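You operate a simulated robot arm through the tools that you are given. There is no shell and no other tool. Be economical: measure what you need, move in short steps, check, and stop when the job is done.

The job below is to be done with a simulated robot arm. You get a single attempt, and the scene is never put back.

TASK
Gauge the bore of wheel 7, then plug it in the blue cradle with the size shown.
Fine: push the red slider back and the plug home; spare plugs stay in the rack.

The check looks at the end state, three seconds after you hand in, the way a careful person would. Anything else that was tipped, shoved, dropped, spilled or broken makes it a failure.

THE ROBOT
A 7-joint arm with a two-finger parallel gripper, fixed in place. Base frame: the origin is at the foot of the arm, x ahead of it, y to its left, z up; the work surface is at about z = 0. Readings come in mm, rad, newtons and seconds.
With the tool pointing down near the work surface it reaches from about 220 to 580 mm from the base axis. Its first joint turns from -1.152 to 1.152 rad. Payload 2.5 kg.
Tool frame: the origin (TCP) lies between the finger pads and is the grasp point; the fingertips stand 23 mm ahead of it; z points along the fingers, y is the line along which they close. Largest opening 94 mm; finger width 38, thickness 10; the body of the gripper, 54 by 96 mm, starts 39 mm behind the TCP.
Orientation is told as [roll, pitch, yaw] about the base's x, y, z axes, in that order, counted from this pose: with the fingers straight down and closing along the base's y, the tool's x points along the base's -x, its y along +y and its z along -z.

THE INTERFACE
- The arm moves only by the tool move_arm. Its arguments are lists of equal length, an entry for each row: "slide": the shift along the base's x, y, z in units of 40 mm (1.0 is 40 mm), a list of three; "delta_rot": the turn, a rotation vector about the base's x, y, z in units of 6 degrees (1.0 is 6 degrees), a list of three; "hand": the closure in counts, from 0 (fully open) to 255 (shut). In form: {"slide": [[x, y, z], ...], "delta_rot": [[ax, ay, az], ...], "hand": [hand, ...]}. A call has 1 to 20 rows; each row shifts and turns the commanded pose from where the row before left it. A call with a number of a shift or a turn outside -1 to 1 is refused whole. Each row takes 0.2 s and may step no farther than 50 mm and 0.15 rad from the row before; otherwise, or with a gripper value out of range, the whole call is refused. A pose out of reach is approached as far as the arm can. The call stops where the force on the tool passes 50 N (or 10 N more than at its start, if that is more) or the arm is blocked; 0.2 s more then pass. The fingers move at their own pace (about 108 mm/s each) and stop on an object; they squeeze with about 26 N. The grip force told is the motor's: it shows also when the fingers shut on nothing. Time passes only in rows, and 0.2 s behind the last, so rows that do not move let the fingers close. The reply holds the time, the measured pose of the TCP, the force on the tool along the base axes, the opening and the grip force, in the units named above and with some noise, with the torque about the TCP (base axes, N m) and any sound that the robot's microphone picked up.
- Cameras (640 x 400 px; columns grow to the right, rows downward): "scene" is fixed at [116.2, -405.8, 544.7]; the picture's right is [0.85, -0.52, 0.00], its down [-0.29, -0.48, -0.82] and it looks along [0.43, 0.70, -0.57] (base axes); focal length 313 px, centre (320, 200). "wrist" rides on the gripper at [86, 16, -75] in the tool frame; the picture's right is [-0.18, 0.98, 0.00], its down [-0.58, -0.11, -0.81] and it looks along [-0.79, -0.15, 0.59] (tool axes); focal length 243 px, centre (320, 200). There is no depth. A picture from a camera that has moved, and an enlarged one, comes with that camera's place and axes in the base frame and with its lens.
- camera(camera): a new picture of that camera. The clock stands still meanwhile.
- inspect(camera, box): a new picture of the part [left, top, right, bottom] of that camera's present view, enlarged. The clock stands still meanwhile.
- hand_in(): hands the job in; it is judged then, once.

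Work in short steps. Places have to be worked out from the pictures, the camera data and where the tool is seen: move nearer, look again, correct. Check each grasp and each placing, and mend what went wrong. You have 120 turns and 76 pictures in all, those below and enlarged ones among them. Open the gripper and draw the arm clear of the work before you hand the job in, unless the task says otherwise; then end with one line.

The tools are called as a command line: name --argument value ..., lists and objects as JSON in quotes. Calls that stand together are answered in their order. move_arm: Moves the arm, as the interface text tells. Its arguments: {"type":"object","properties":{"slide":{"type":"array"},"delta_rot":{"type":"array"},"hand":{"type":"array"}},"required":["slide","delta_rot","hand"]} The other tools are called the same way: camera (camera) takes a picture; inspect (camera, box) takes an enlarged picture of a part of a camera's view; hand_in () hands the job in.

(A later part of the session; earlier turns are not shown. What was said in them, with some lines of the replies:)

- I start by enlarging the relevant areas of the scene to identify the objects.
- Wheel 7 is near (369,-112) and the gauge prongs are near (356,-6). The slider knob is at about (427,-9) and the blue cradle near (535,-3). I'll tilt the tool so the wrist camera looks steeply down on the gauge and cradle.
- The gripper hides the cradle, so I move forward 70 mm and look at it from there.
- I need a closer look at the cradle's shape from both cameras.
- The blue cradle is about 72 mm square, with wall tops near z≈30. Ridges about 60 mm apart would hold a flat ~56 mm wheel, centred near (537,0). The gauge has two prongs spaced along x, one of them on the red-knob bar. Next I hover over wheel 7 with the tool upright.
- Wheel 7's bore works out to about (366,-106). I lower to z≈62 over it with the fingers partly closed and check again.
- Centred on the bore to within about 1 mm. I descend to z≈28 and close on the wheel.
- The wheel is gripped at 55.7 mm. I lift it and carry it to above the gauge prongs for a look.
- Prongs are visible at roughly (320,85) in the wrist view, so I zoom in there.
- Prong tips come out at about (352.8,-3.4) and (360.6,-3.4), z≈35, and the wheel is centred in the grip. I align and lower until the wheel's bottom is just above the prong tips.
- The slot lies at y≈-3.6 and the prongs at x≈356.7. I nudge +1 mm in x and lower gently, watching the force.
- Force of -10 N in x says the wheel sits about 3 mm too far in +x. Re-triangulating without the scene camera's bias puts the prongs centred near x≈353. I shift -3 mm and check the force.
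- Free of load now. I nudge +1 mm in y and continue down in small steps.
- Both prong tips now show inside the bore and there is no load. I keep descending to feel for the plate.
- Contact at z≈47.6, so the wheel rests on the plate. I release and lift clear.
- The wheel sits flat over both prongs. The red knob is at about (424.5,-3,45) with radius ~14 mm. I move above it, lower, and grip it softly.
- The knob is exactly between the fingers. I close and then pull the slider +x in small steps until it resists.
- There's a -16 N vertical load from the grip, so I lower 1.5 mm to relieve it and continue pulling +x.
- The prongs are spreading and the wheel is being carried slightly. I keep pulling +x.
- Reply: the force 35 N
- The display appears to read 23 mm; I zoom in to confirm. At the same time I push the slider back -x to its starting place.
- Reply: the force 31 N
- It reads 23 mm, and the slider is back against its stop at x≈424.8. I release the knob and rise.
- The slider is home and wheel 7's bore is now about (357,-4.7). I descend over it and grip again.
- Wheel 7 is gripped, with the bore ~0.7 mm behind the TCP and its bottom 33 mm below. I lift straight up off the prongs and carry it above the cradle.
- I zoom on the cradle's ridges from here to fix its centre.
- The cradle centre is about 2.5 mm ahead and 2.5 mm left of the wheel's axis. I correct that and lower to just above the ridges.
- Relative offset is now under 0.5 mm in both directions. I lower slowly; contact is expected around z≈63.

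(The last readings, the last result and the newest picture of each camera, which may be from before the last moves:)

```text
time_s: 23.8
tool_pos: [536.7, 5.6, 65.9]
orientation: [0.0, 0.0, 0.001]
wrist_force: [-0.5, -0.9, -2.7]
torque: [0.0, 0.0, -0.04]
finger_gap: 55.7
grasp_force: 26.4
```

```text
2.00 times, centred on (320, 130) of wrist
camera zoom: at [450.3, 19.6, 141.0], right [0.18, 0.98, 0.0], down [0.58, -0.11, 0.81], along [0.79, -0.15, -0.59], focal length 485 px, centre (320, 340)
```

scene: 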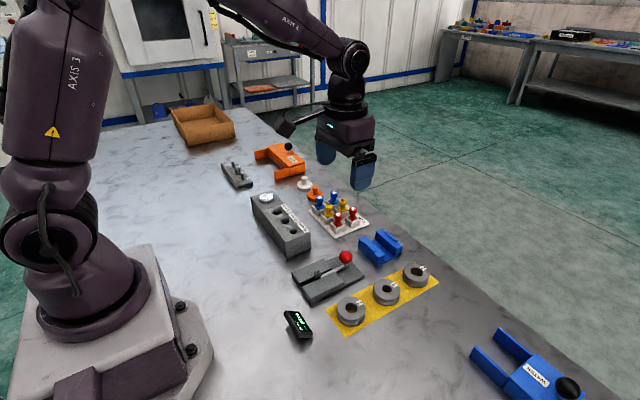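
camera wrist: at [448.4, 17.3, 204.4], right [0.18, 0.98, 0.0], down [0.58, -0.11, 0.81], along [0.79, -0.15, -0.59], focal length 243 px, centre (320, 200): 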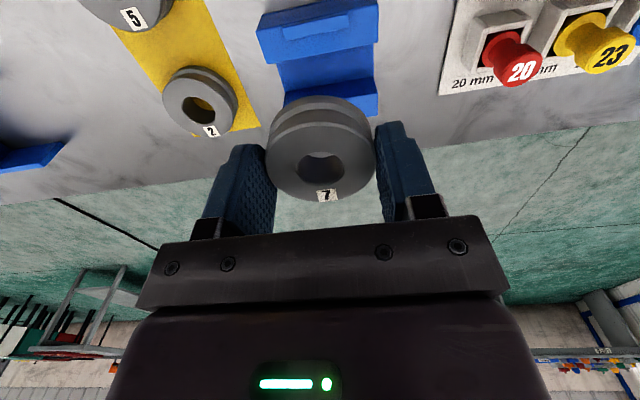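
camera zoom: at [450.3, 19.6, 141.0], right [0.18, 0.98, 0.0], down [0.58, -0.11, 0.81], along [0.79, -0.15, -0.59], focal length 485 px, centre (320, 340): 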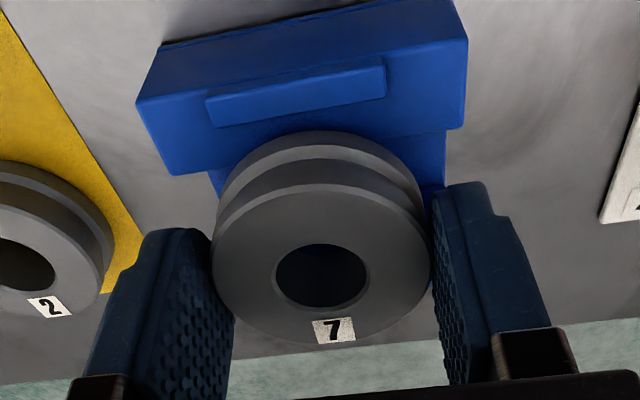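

No contact yet, and the wheel needs about +0.7 mm in x. I continue down with that correction.

move_arm --slide '[[0.015, -0.01, -0.05], [0, 0, -0.05], [0, 0, -0.05], [0, 0, 0]]' --delta_rot '[[0, 0, 0], [0, 0, 0], [0, 0, 0], [0, 0, 0]]' --hand '[255, 255, 255, 255]'

inspect --camera "wrist" --box '[220, 30, 420, 230]'

inspect --camera "scene" --box '[340, 200, 420, 270]'

```text
time_s: 24.8
tool_pos: [538.7, 3.7, 61.5]
orientation: [0.0, 0.001, -0.001]
wrist_force: [-4.7, -2.0, 11.5]
torque: [0.17, 0.42, 0.07]
finger_gap: 55.7
grasp_force: 26.4
```

```text
2.00 times, centred on (320, 130) of wrist
camera zoom: at [451.5, 19.3, 136.7], right [0.18, 0.98, 0.0], down [0.58, -0.11, 0.81], along [0.79, -0.15, -0.59], focal length 485 px, centre (320, 340)
```

zoom: 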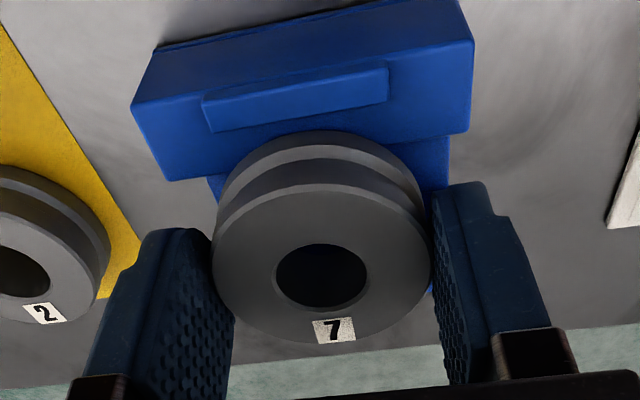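

```text
5.71 times, centred on (380, 235) of scene
camera zoom: at [116.2, -405.8, 544.7], right [0.85, -0.52, 0.0], down [-0.29, -0.48, -0.82], along [0.43, 0.7, -0.57], focal length 1788 px, centre (-23, 0)
```

zoom: 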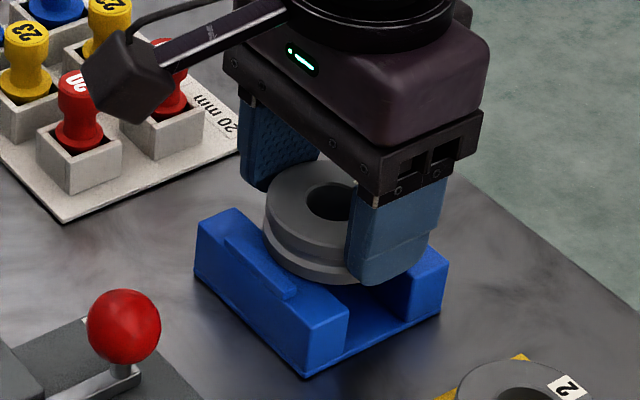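

Contact: upward 14 N, and -5 N in x suggests light touch on the far ridge. I ease 0.8 mm back in x and press another 1 mm to see whether it is seated level.

move_arm --slide '[[-0.02, 0, 0], [0, 0, -0.02], [0, 0, 0]]' --delta_rot '[[0, 0, 0], [0, 0, 0], [0, 0, 0]]' --hand '[255, 255, 255]'

```text
time_s: 25.6
tool_pos: [539.1, 4.5, 61.9]
orientation: [0.0, -0.006, -0.001]
wrist_force: [3.4, -1.1, 16.1]
torque: [0.08, 0.02, -0.05]
finger_gap: 55.7
grasp_force: 25.6
```

Torque is nearly zero with a clean upward push, so the wheel is seated. I release and lift to look.

move_arm --slide '[[0, 0, 0.02], [0, 0, 0], [0, 0, 0], [0, 0, 0.9], [0, 0, 0.9]]' --delta_rot '[[0, 0, 0], [0, 0, 0], [0, 0, 0], [0, 0, 0], [0, 0, 0]]' --hand '[255, 60, 60, 60, 60]'

inspect --camera "scene" --box '[340, 200, 420, 270]'

camera --camera "wrist"

```text
time_s: 26.8
tool_pos: [537.9, 3.3, 132.1]
orientation: [0.0, 0.0, -0.001]
wrist_force: [0.2, 0.4, -0.8]
torque: [-0.04, 0.02, -0.03]
finger_gap: 71.9
grasp_force: 0.2
```

```text
5.71 times, centred on (380, 235) of scene
camera zoom: at [116.2, -405.8, 544.7], right [0.85, -0.52, 0.0], down [-0.29, -0.48, -0.82], along [0.43, 0.7, -0.57], focal length 1788 px, centre (-23, 0)
```

zoom: 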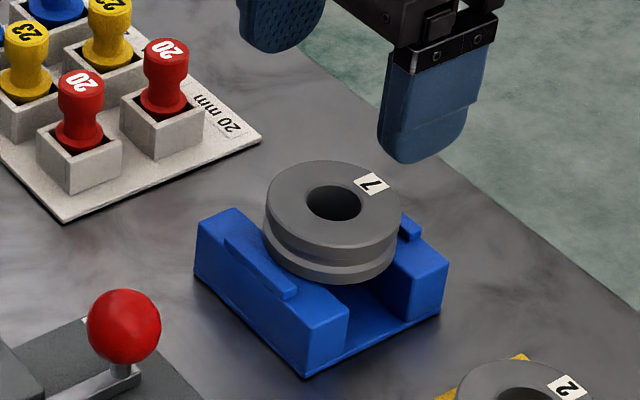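

```text
29 pictures are left
camera wrist: at [450.3, 19.2, 206.7], right [0.18, 0.98, 0.0], down [0.58, -0.11, 0.81], along [0.79, -0.15, -0.59], focal length 243 px, centre (320, 200)
```

wrist: 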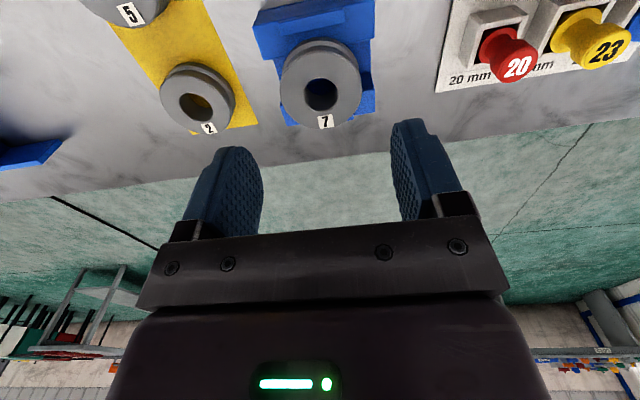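

Wheel 7 lies flat between the ridges, with the bore about +1/-0.5 mm from the present TCP. I move above the near yellow 23 plug, estimated at (493,168), with the fingers set to about 42 mm.

move_arm --slide '[[-0.22, 0.82, 0.1], [-0.22, 0.82, 0], [-0.22, 0.82, 0], [-0.22, 0.82, 0], [-0.22, 0.82, 0], [0, 0, 0]]' --delta_rot '[[0, 0, 0], [0, 0, 0], [0, 0, 0], [0, 0, 0], [0, 0, 0], [0, 0, 0]]' --hand '[141, 141, 141, 141, 141, 141]'

camera --camera "wrist"

inspect --camera "scene" --box '[300, 170, 400, 250]'

```text
time_s: 28.2
tool_pos: [494.5, 167.0, 136.5]
orientation: [0.0, 0.001, 0.0]
wrist_force: [-0.4, 0.1, 0.1]
torque: [0.04, 0.02, 0.0]
finger_gap: 42.0
grasp_force: 0.1
```

```text
28 pictures are left
camera wrist: at [407.4, 182.7, 211.6], right [0.18, 0.98, 0.0], down [0.58, -0.11, 0.81], along [0.79, -0.15, -0.59], focal length 243 px, centre (320, 200)
```

wrist: 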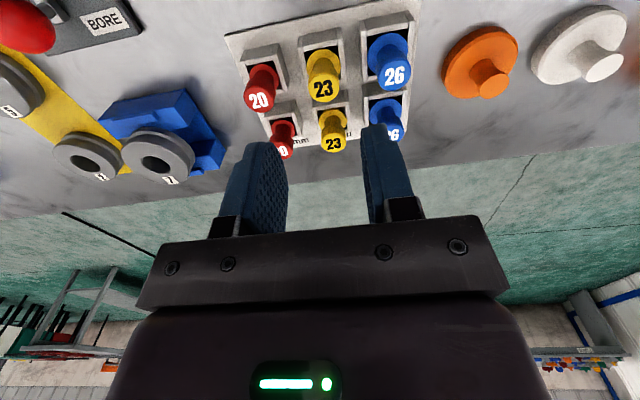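

```text
5.00 times, centred on (350, 210) of scene
camera zoom: at [116.2, -405.7, 544.7], right [0.85, -0.52, 0.0], down [-0.29, -0.48, -0.82], along [0.43, 0.7, -0.57], focal length 1565 px, centre (170, 150)
```

zoom: 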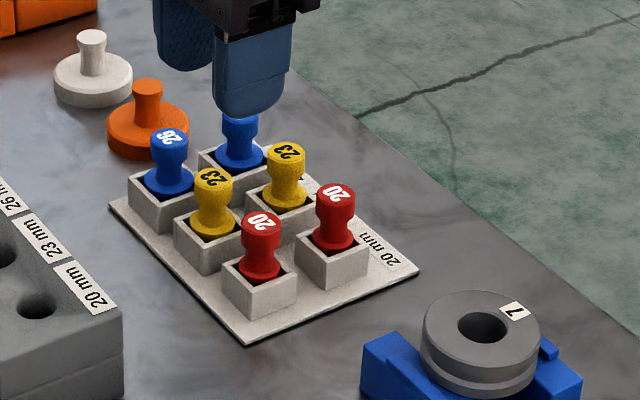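

The near 23 head top comes out at about (493.5,169), z≈54. I lower to z≈92 and check the alignment.

move_arm --slide '[[-0.02, 0.04, -0.55], [0, 0, -0.55], [0, 0, 0]]' --delta_rot '[[0, 0, 0], [0, 0, 0], [0, 0, 0]]' --hand '[141, 141, 141]'

inspect --camera "wrist" --box '[220, 40, 420, 240]'

```text
time_s: 29.0
tool_pos: [494.1, 168.3, 94.5]
orientation: [0.0, -0.001, -0.001]
wrist_force: [0.8, -0.5, 0.0]
torque: [-0.05, 0.0, 0.03]
finger_gap: 41.9
grasp_force: 0.0
```

```text
2.00 times, centred on (320, 140) of wrist
camera zoom: at [405.9, 183.8, 168.8], right [0.18, 0.98, 0.0], down [0.58, -0.11, 0.81], along [0.79, -0.15, -0.59], focal length 485 px, centre (320, 320)
```

zoom: 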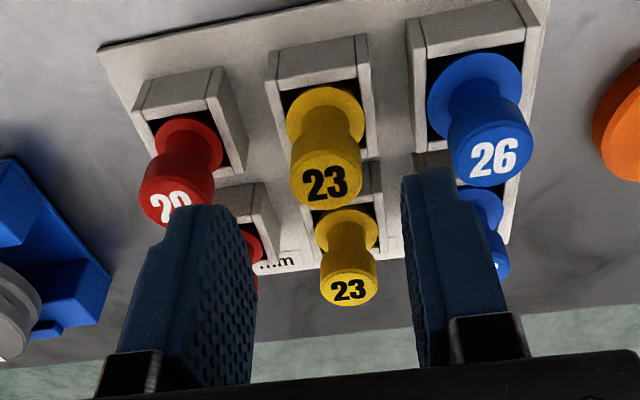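

Only about +1 mm in y is needed. I lower to z≈57, keeping the tips above the sockets, and look before closing.

move_arm --slide '[[0, 0.025, -0.5], [0, 0, -0.43], [0, 0, 0]]' --delta_rot '[[0, 0, 0], [0, 0, 0], [0, 0, 0]]' --hand '[141, 141, 141]'

inspect --camera "wrist" --box '[220, 70, 420, 240]'

inspect --camera "scene" --box '[310, 180, 390, 250]'

```text
time_s: 29.8
tool_pos: [492.2, 169.4, 55.8]
orientation: [0.001, 0.0, 0.001]
wrist_force: [-0.2, 0.4, 0.3]
torque: [0.0, -0.02, -0.02]
finger_gap: 41.8
grasp_force: 0.2
```

```text
2.35 times, centred on (320, 155) of wrist
camera zoom: at [405.6, 185.3, 131.0], right [0.18, 0.98, 0.0], down [0.58, -0.11, 0.81], along [0.79, -0.15, -0.59], focal length 571 px, centre (320, 306)
```

zoom: 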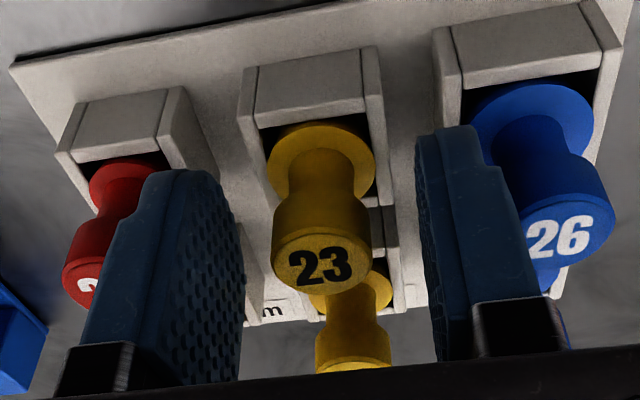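

```text
5.71 times, centred on (350, 215) of scene
camera zoom: at [116.2, -405.8, 544.7], right [0.85, -0.52, 0.0], down [-0.29, -0.48, -0.82], along [0.43, 0.7, -0.57], focal length 1788 px, centre (149, 114)
```

zoom: 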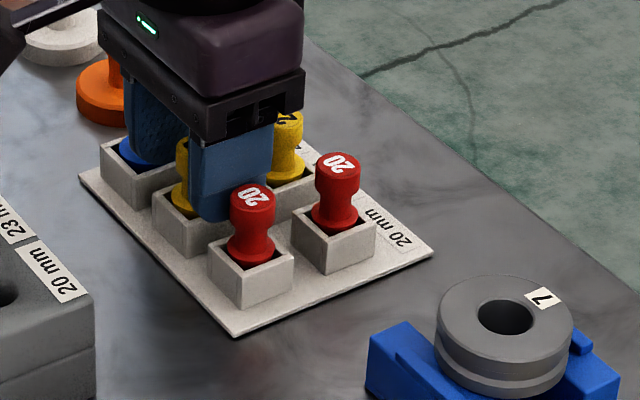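

The 23 head is centred, its top level with the TCP. I lower 4 mm more, close, and check the grip.

move_arm --slide '[[0, 0, -0.1], [0, 0, 0], [0, 0, 0], [0, 0, 0], [0, 0, 0]]' --delta_rot '[[0, 0, 0], [0, 0, 0], [0, 0, 0], [0, 0, 0], [0, 0, 0]]' --hand '[141, 141, 255, 255, 255]'

```text
time_s: 31.0
tool_pos: [491.9, 170.9, 52.6]
orientation: [-0.001, 0.0, -0.002]
wrist_force: [-1.1, -1.8, 0.1]
torque: [-0.06, -0.02, 0.0]
finger_gap: 19.4
grasp_force: 25.9
```

Gripped at 19.4 mm. I lift the plug straight up and check it.

move_arm --slide '[[0, 0, 0.4], [0, 0, 0.7], [0, 0, 0.9], [0, 0, 0]]' --delta_rot '[[0, 0, 0], [0, 0, 0], [0, 0, 0], [0, 0, 0]]' --hand '[255, 255, 255, 255]'

inspect --camera "wrist" --box '[220, 40, 420, 240]'

inspect --camera "scene" --box '[300, 140, 400, 250]'

```text
time_s: 32.0
tool_pos: [490.8, 170.1, 131.3]
orientation: [0.0, -0.001, 0.001]
wrist_force: [-1.1, 0.4, 0.1]
torque: [0.01, 0.03, 0.03]
finger_gap: 19.4
grasp_force: 25.8
```

```text
2.00 times, centred on (320, 140) of wrist
camera zoom: at [403.9, 184.8, 207.0], right [0.18, 0.98, 0.0], down [0.58, -0.11, 0.81], along [0.79, -0.15, -0.59], focal length 485 px, centre (320, 320)
```

zoom: 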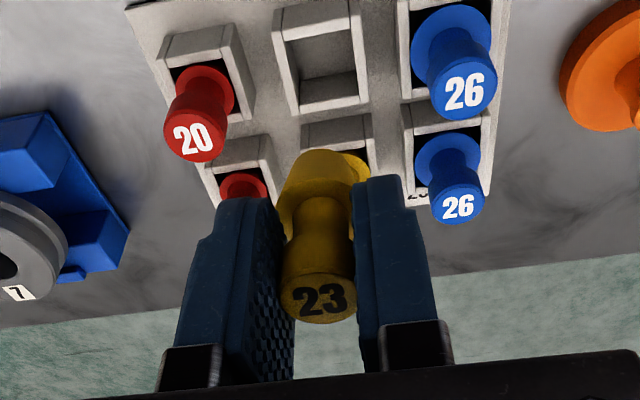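

```text
3.64 times, centred on (350, 195) of scene
camera zoom: at [116.2, -405.8, 544.7], right [0.85, -0.52, 0.0], down [-0.29, -0.48, -0.82], along [0.43, 0.7, -0.57], focal length 1138 px, centre (211, 218)
```

zoom: 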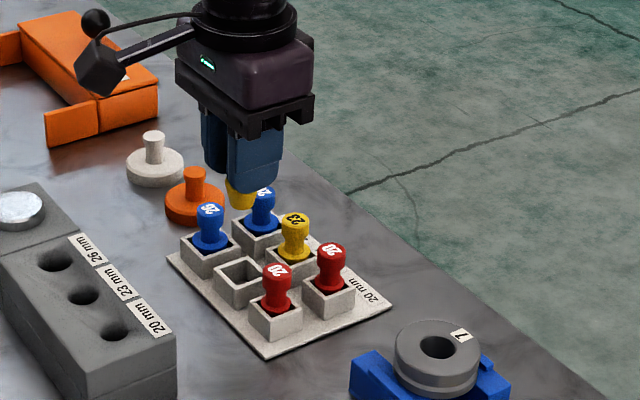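

The plug is held upright and the rest of the rack is undisturbed. I zoom on the plug to see its shape and its place in the grip.

inspect --camera "wrist" --box '[280, 100, 360, 210]'

inspect --camera "scene" --box '[345, 170, 385, 205]'

```text
3.64 times, centred on (320, 155) of wrist
camera zoom: at [403.9, 184.8, 207.0], right [0.18, 0.98, 0.0], down [0.58, -0.11, 0.81], along [0.79, -0.15, -0.59], focal length 882 px, centre (320, 364)
```

zoom: 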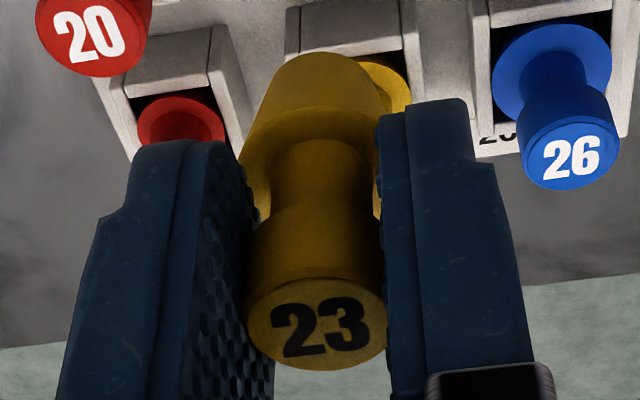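

```text
11.43 times, centred on (365, 188) of scene
camera zoom: at [116.2, -405.8, 544.7], right [0.85, -0.52, 0.0], down [-0.29, -0.48, -0.82], along [0.43, 0.7, -0.57], focal length 3576 px, centre (-194, 343)
```

zoom: 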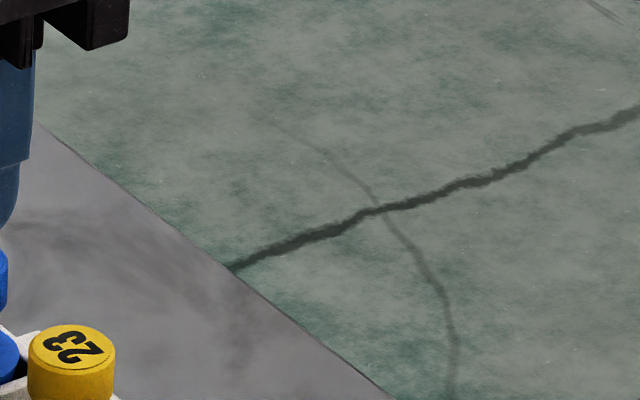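

The plug has a collar above a slightly tapered shank. I carry it to above wheel 7's bore at the present height.

move_arm --slide '[[0.224, -0.831, 0], [0.224, -0.831, 0], [0.224, -0.831, 0], [0.224, -0.831, 0], [0.224, -0.831, 0], [0, 0, -0.4], [0, 0, 0]]' --delta_rot '[[0, 0, 0], [0, 0, 0], [0, 0, 0], [0, 0, 0], [0, 0, 0], [0, 0, 0], [0, 0, 0]]' --hand '[255, 255, 255, 255, 255, 255, 255]'

inspect --camera "wrist" --box '[250, 60, 390, 200]'

inspect --camera "scene" --box '[350, 180, 420, 270]'

```text
time_s: 33.6
tool_pos: [535.6, 3.8, 114.3]
orientation: [-0.002, -0.001, 0.0]
wrist_force: [0.5, -0.4, -0.8]
torque: [0.03, 0.01, -0.02]
finger_gap: 19.4
grasp_force: 26.0
```

```text
2.86 times, centred on (320, 130) of wrist
camera zoom: at [449.1, 19.6, 189.6], right [0.18, 0.98, 0.0], down [0.58, -0.11, 0.81], along [0.79, -0.15, -0.59], focal length 693 px, centre (320, 400)
```

zoom: 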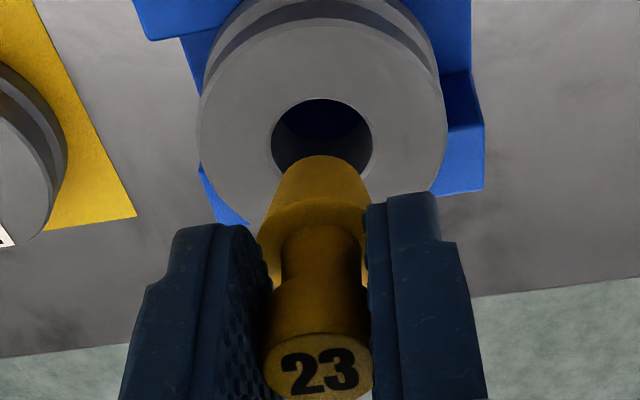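

```text
4.44 times, centred on (385, 225) of scene
camera zoom: at [116.2, -405.8, 544.7], right [0.85, -0.52, 0.0], down [-0.29, -0.48, -0.82], along [0.43, 0.7, -0.57], focal length 1391 px, centre (31, 89)
```

zoom: 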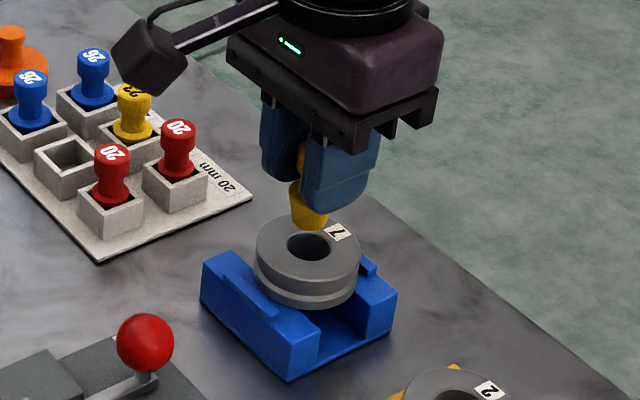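

The shank is tapered, which helps entry. I zoom in on the scene view to compare the plug tip with the bore.

inspect --camera "scene" --box '[380, 205, 440, 255]'

```text
8.00 times, centred on (410, 230) of scene
camera zoom: at [116.2, -405.8, 544.7], right [0.85, -0.52, 0.0], down [-0.29, -0.48, -0.82], along [0.43, 0.7, -0.57], focal length 2504 px, centre (-400, -40)
```

zoom: 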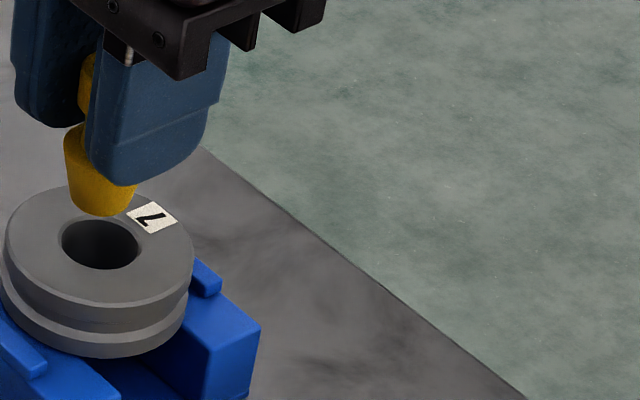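

The plug tip (~17 mm wide) is about 0.7 mm short of the bore centre, well inside its 23 mm. I correct that and lower into the bore.

move_arm --slide '[[0.018, 0, -0.2], [0, 0, -0.2], [0, 0, -0.1], [0, 0, -0.1], [0, 0, 0]]' --delta_rot '[[0, 0, 0], [0, 0, 0], [0, 0, 0], [0, 0, 0], [0, 0, 0]]' --hand '[255, 255, 255, 255, 255]'

inspect --camera "wrist" --box '[250, 60, 390, 200]'

inspect --camera "scene" --box '[370, 205, 430, 255]'

```text
time_s: 34.8
tool_pos: [537.9, 4.3, 91.4]
orientation: [0.001, -0.001, 0.0]
wrist_force: [0.3, -0.7, -1.1]
torque: [0.01, -0.02, -0.05]
finger_gap: 19.4
grasp_force: 26.4
```

```text
2.86 times, centred on (320, 130) of wrist
camera zoom: at [450.2, 19.6, 165.9], right [0.18, 0.98, 0.0], down [0.58, -0.11, 0.81], along [0.79, -0.15, -0.59], focal length 693 px, centre (320, 400)
```

zoom: 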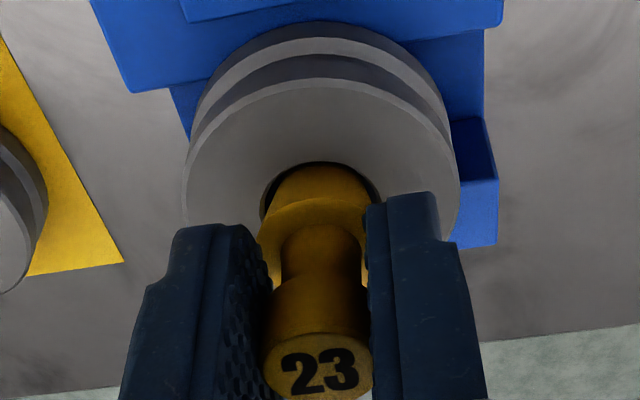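

```text
8.00 times, centred on (400, 230) of scene
camera zoom: at [116.2, -405.8, 544.7], right [0.85, -0.52, 0.0], down [-0.29, -0.48, -0.82], along [0.43, 0.7, -0.57], focal length 2504 px, centre (-320, -40)
```

zoom: 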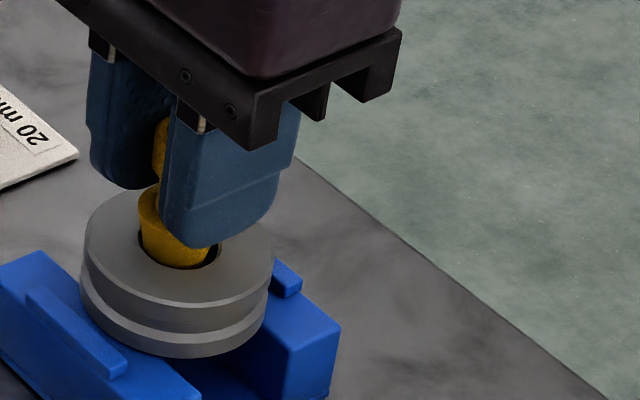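

The tip is in the bore with no load. I shift +0.8 mm in x and press down in 2 mm steps, watching the force.

move_arm --slide '[[0.02, 0, 0], [0, 0, -0.05], [0, 0, -0.05], [0, 0, -0.05], [0, 0, 0]]' --delta_rot '[[0, 0, 0], [0, 0, 0], [0, 0, 0], [0, 0, 0], [0, 0, 0]]' --hand '[255, 255, 255, 255, 255]'

```text
time_s: 36.0
tool_pos: [539.7, 4.0, 84.5]
orientation: [0.001, -0.002, 0.001]
wrist_force: [-1.1, -0.6, 0.5]
torque: [-0.07, 0.02, 0.0]
finger_gap: 19.4
grasp_force: 26.1
```

inspect --camera "scene" --box '[370, 205, 430, 255]'

inspect --camera "wrist" --box '[250, 60, 390, 200]'

```text
8.00 times, centred on (400, 230) of scene
camera zoom: at [116.2, -405.8, 544.7], right [0.85, -0.52, 0.0], down [-0.29, -0.48, -0.82], along [0.43, 0.7, -0.57], focal length 2504 px, centre (-320, -40)
```

zoom: 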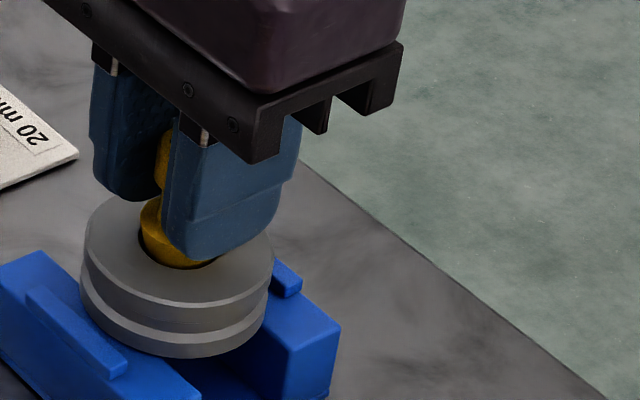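

```text
2.86 times, centred on (320, 130) of wrist
camera zoom: at [451.9, 19.6, 160.6], right [0.18, 0.98, 0.0], down [0.58, -0.11, 0.81], along [0.79, -0.15, -0.59], focal length 693 px, centre (320, 400)
```

zoom: 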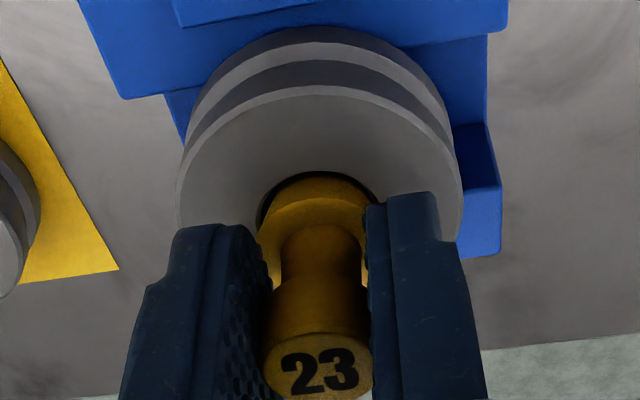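

Still free. I continue pressing in 1.5 mm steps until there is firm resistance.

move_arm --slide '[[0, 0, -0.04], [0, 0, -0.04], [0, 0, -0.04], [0, 0, 0]]' --delta_rot '[[0, 0, 0], [0, 0, 0], [0, 0, 0], [0, 0, 0]]' --hand '[255, 255, 255, 255]'

inspect --camera "scene" --box '[370, 205, 430, 255]'

```text
time_s: 37.0
tool_pos: [539.3, 3.8, 80.6]
orientation: [0.001, 0.001, 0.001]
wrist_force: [1.0, 0.1, -0.1]
torque: [0.0, 0.02, 0.01]
finger_gap: 19.1
grasp_force: 25.6
```

```text
8.00 times, centred on (400, 230) of scene
camera zoom: at [116.2, -405.8, 544.7], right [0.85, -0.52, 0.0], down [-0.29, -0.48, -0.82], along [0.43, 0.7, -0.57], focal length 2504 px, centre (-320, -40)
```

zoom: 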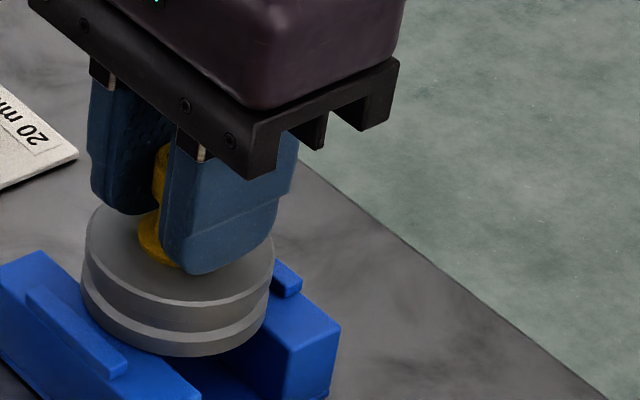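

Fingertips are now close to the wheel's top. I release the plug here, rise, close the fingers, and will push the head down from above.

move_arm --slide '[[0, 0, 0], [0, 0, 0], [0, 0, 0.6], [0, 0, 0.9], [0, 0, 0], [0, 0, 0], [0, 0, 0]]' --delta_rot '[[0, 0, 0], [0, 0, 0], [0, 0, 0], [0, 0, 0], [0, 0, 0], [0, 0, 0], [0, 0, 0]]' --hand '[160, 160, 160, 160, 255, 255, 255]'

inspect --camera "scene" --box '[370, 190, 430, 255]'

inspect --camera "wrist" --box '[250, 40, 390, 180]'

```text
time_s: 38.6
tool_pos: [539.6, 4.7, 140.9]
orientation: [0.001, 0.0, -0.002]
wrist_force: [-0.7, 0.1, 0.1]
torque: [-0.01, -0.02, 0.03]
finger_gap: 0.1
grasp_force: 25.5
```

```text
6.15 times, centred on (400, 222) of scene
camera zoom: at [116.2, -405.8, 544.7], right [0.85, -0.52, 0.0], down [-0.29, -0.48, -0.82], along [0.43, 0.7, -0.57], focal length 1926 px, centre (-172, 62)
```

zoom: 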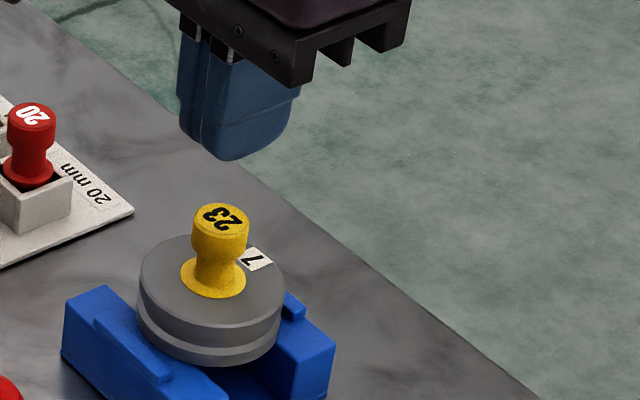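

```text
2.86 times, centred on (320, 110) of wrist
camera zoom: at [452.3, 19.4, 215.5], right [0.18, 0.98, 0.0], down [0.58, -0.11, 0.81], along [0.79, -0.15, -0.59], focal length 693 px, centre (320, 457)
```

zoom: 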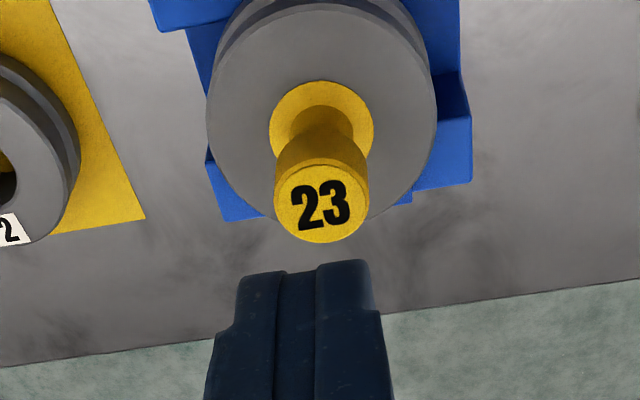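

The collar already looks flush with the wheel. I press gently from above with closed fingers to make sure it is home.

move_arm --slide '[[0.03, -0.02, -0.5], [0, 0, -0.35], [0, 0, -0.05], [0, 0, -0.05], [0, 0, 0]]' --delta_rot '[[0, 0, 0], [0, 0, 0], [0, 0, 0], [0, 0, 0], [0, 0, 0]]' --hand '[255, 255, 255, 255, 255]'

```text
time_s: 39.8
tool_pos: [540.1, 2.7, 104.4]
orientation: [0.001, 0.0, -0.001]
wrist_force: [-1.9, -1.0, 8.7]
torque: [0.0, 0.06, 0.02]
finger_gap: 0.2
grasp_force: 25.9
```

Contact at z≈104 with 9 N. I press another 2.5 mm of command.

move_arm --slide '[[0, 0, -0.03], [0, 0, -0.03], [0, 0, 0]]' --delta_rot '[[0, 0, 0], [0, 0, 0], [0, 0, 0]]' --hand '[255, 255, 255]'

```text
time_s: 40.6
tool_pos: [543.2, 3.1, 101.6]
orientation: [0.0, -0.002, 0.0]
wrist_force: [-6.7, -1.2, 29.3]
torque: [-0.06, 0.33, 0.02]
finger_gap: 0.0
grasp_force: 26.3
```

29 N of solid resistance means the plug is home. I retreat upward and back, then look.

move_arm --slide '[[0, 0, 0.6], [0, 0, 0.9], [-0.5, 0, 0.9], [-0.9, 0, 0.5], [-0.9, 0, 0], [-0.9, 0, 0]]' --delta_rot '[[0, 0, 0], [0, 0, 0], [0, 0, 0], [0, 0, 0], [0, 0, 0], [0, 0, 0]]' --hand '[255, 255, 0, 0, 0, 0]'

inspect --camera "scene" --box '[360, 200, 430, 270]'

camera --camera "scene"

```text
time_s: 42.0
tool_pos: [410.2, 1.6, 215.6]
orientation: [-0.001, 0.001, 0.0]
wrist_force: [-0.1, 0.2, 0.5]
torque: [0.06, 0.01, 0.02]
finger_gap: 94.0
grasp_force: 0.0
```

```text
5.71 times, centred on (395, 235) of scene
camera zoom: at [116.3, -405.8, 544.7], right [0.85, -0.52, 0.0], down [-0.29, -0.48, -0.82], along [0.43, 0.7, -0.57], focal length 1788 px, centre (-109, 0)
```

zoom: 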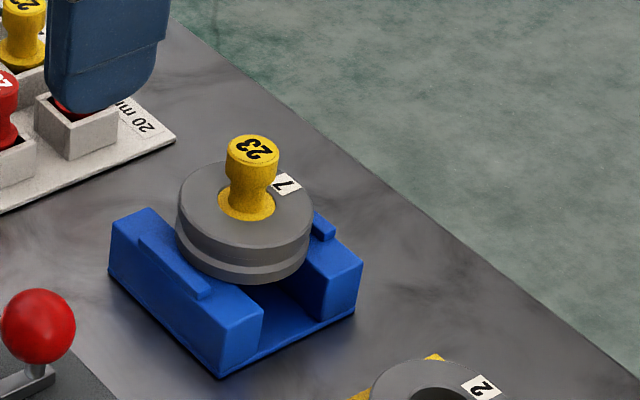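

```text
8 pictures are left
```

scene: 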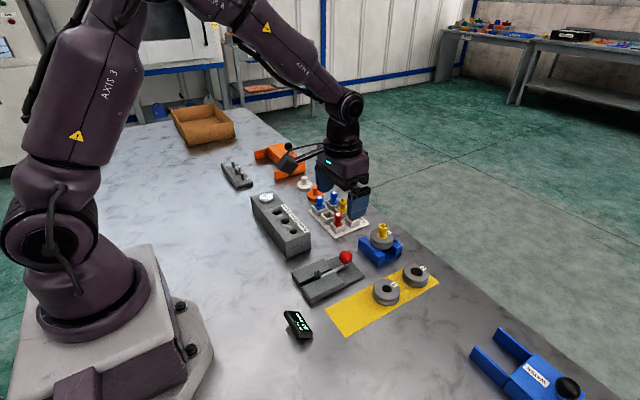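

The plug is flush in the wheel and everything else is in place. One last check on the gauge slider.

inspect --camera "scene" --box '[285, 240, 365, 310]'

```text
5.71 times, centred on (325, 275) of scene
camera zoom: at [116.3, -405.8, 544.7], right [0.85, -0.52, 0.0], down [-0.29, -0.48, -0.82], along [0.43, 0.7, -0.57], focal length 1788 px, centre (291, -229)
```

zoom: 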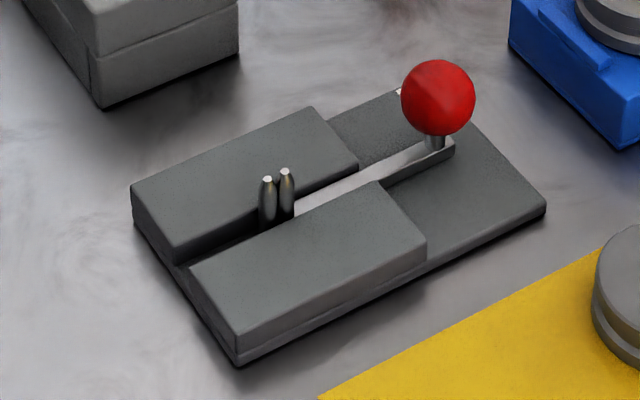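

The slider and prongs match their starting picture, and the gripper is open and clear, so I hand in.

hand_in

```text
The job is handed in.
```

Wheel 7 gauged at 23 mm. It now lies in the blue cradle with a 23 mm plug pressed home, the red slider is back at its start, and the spare plugs are still in the rack.
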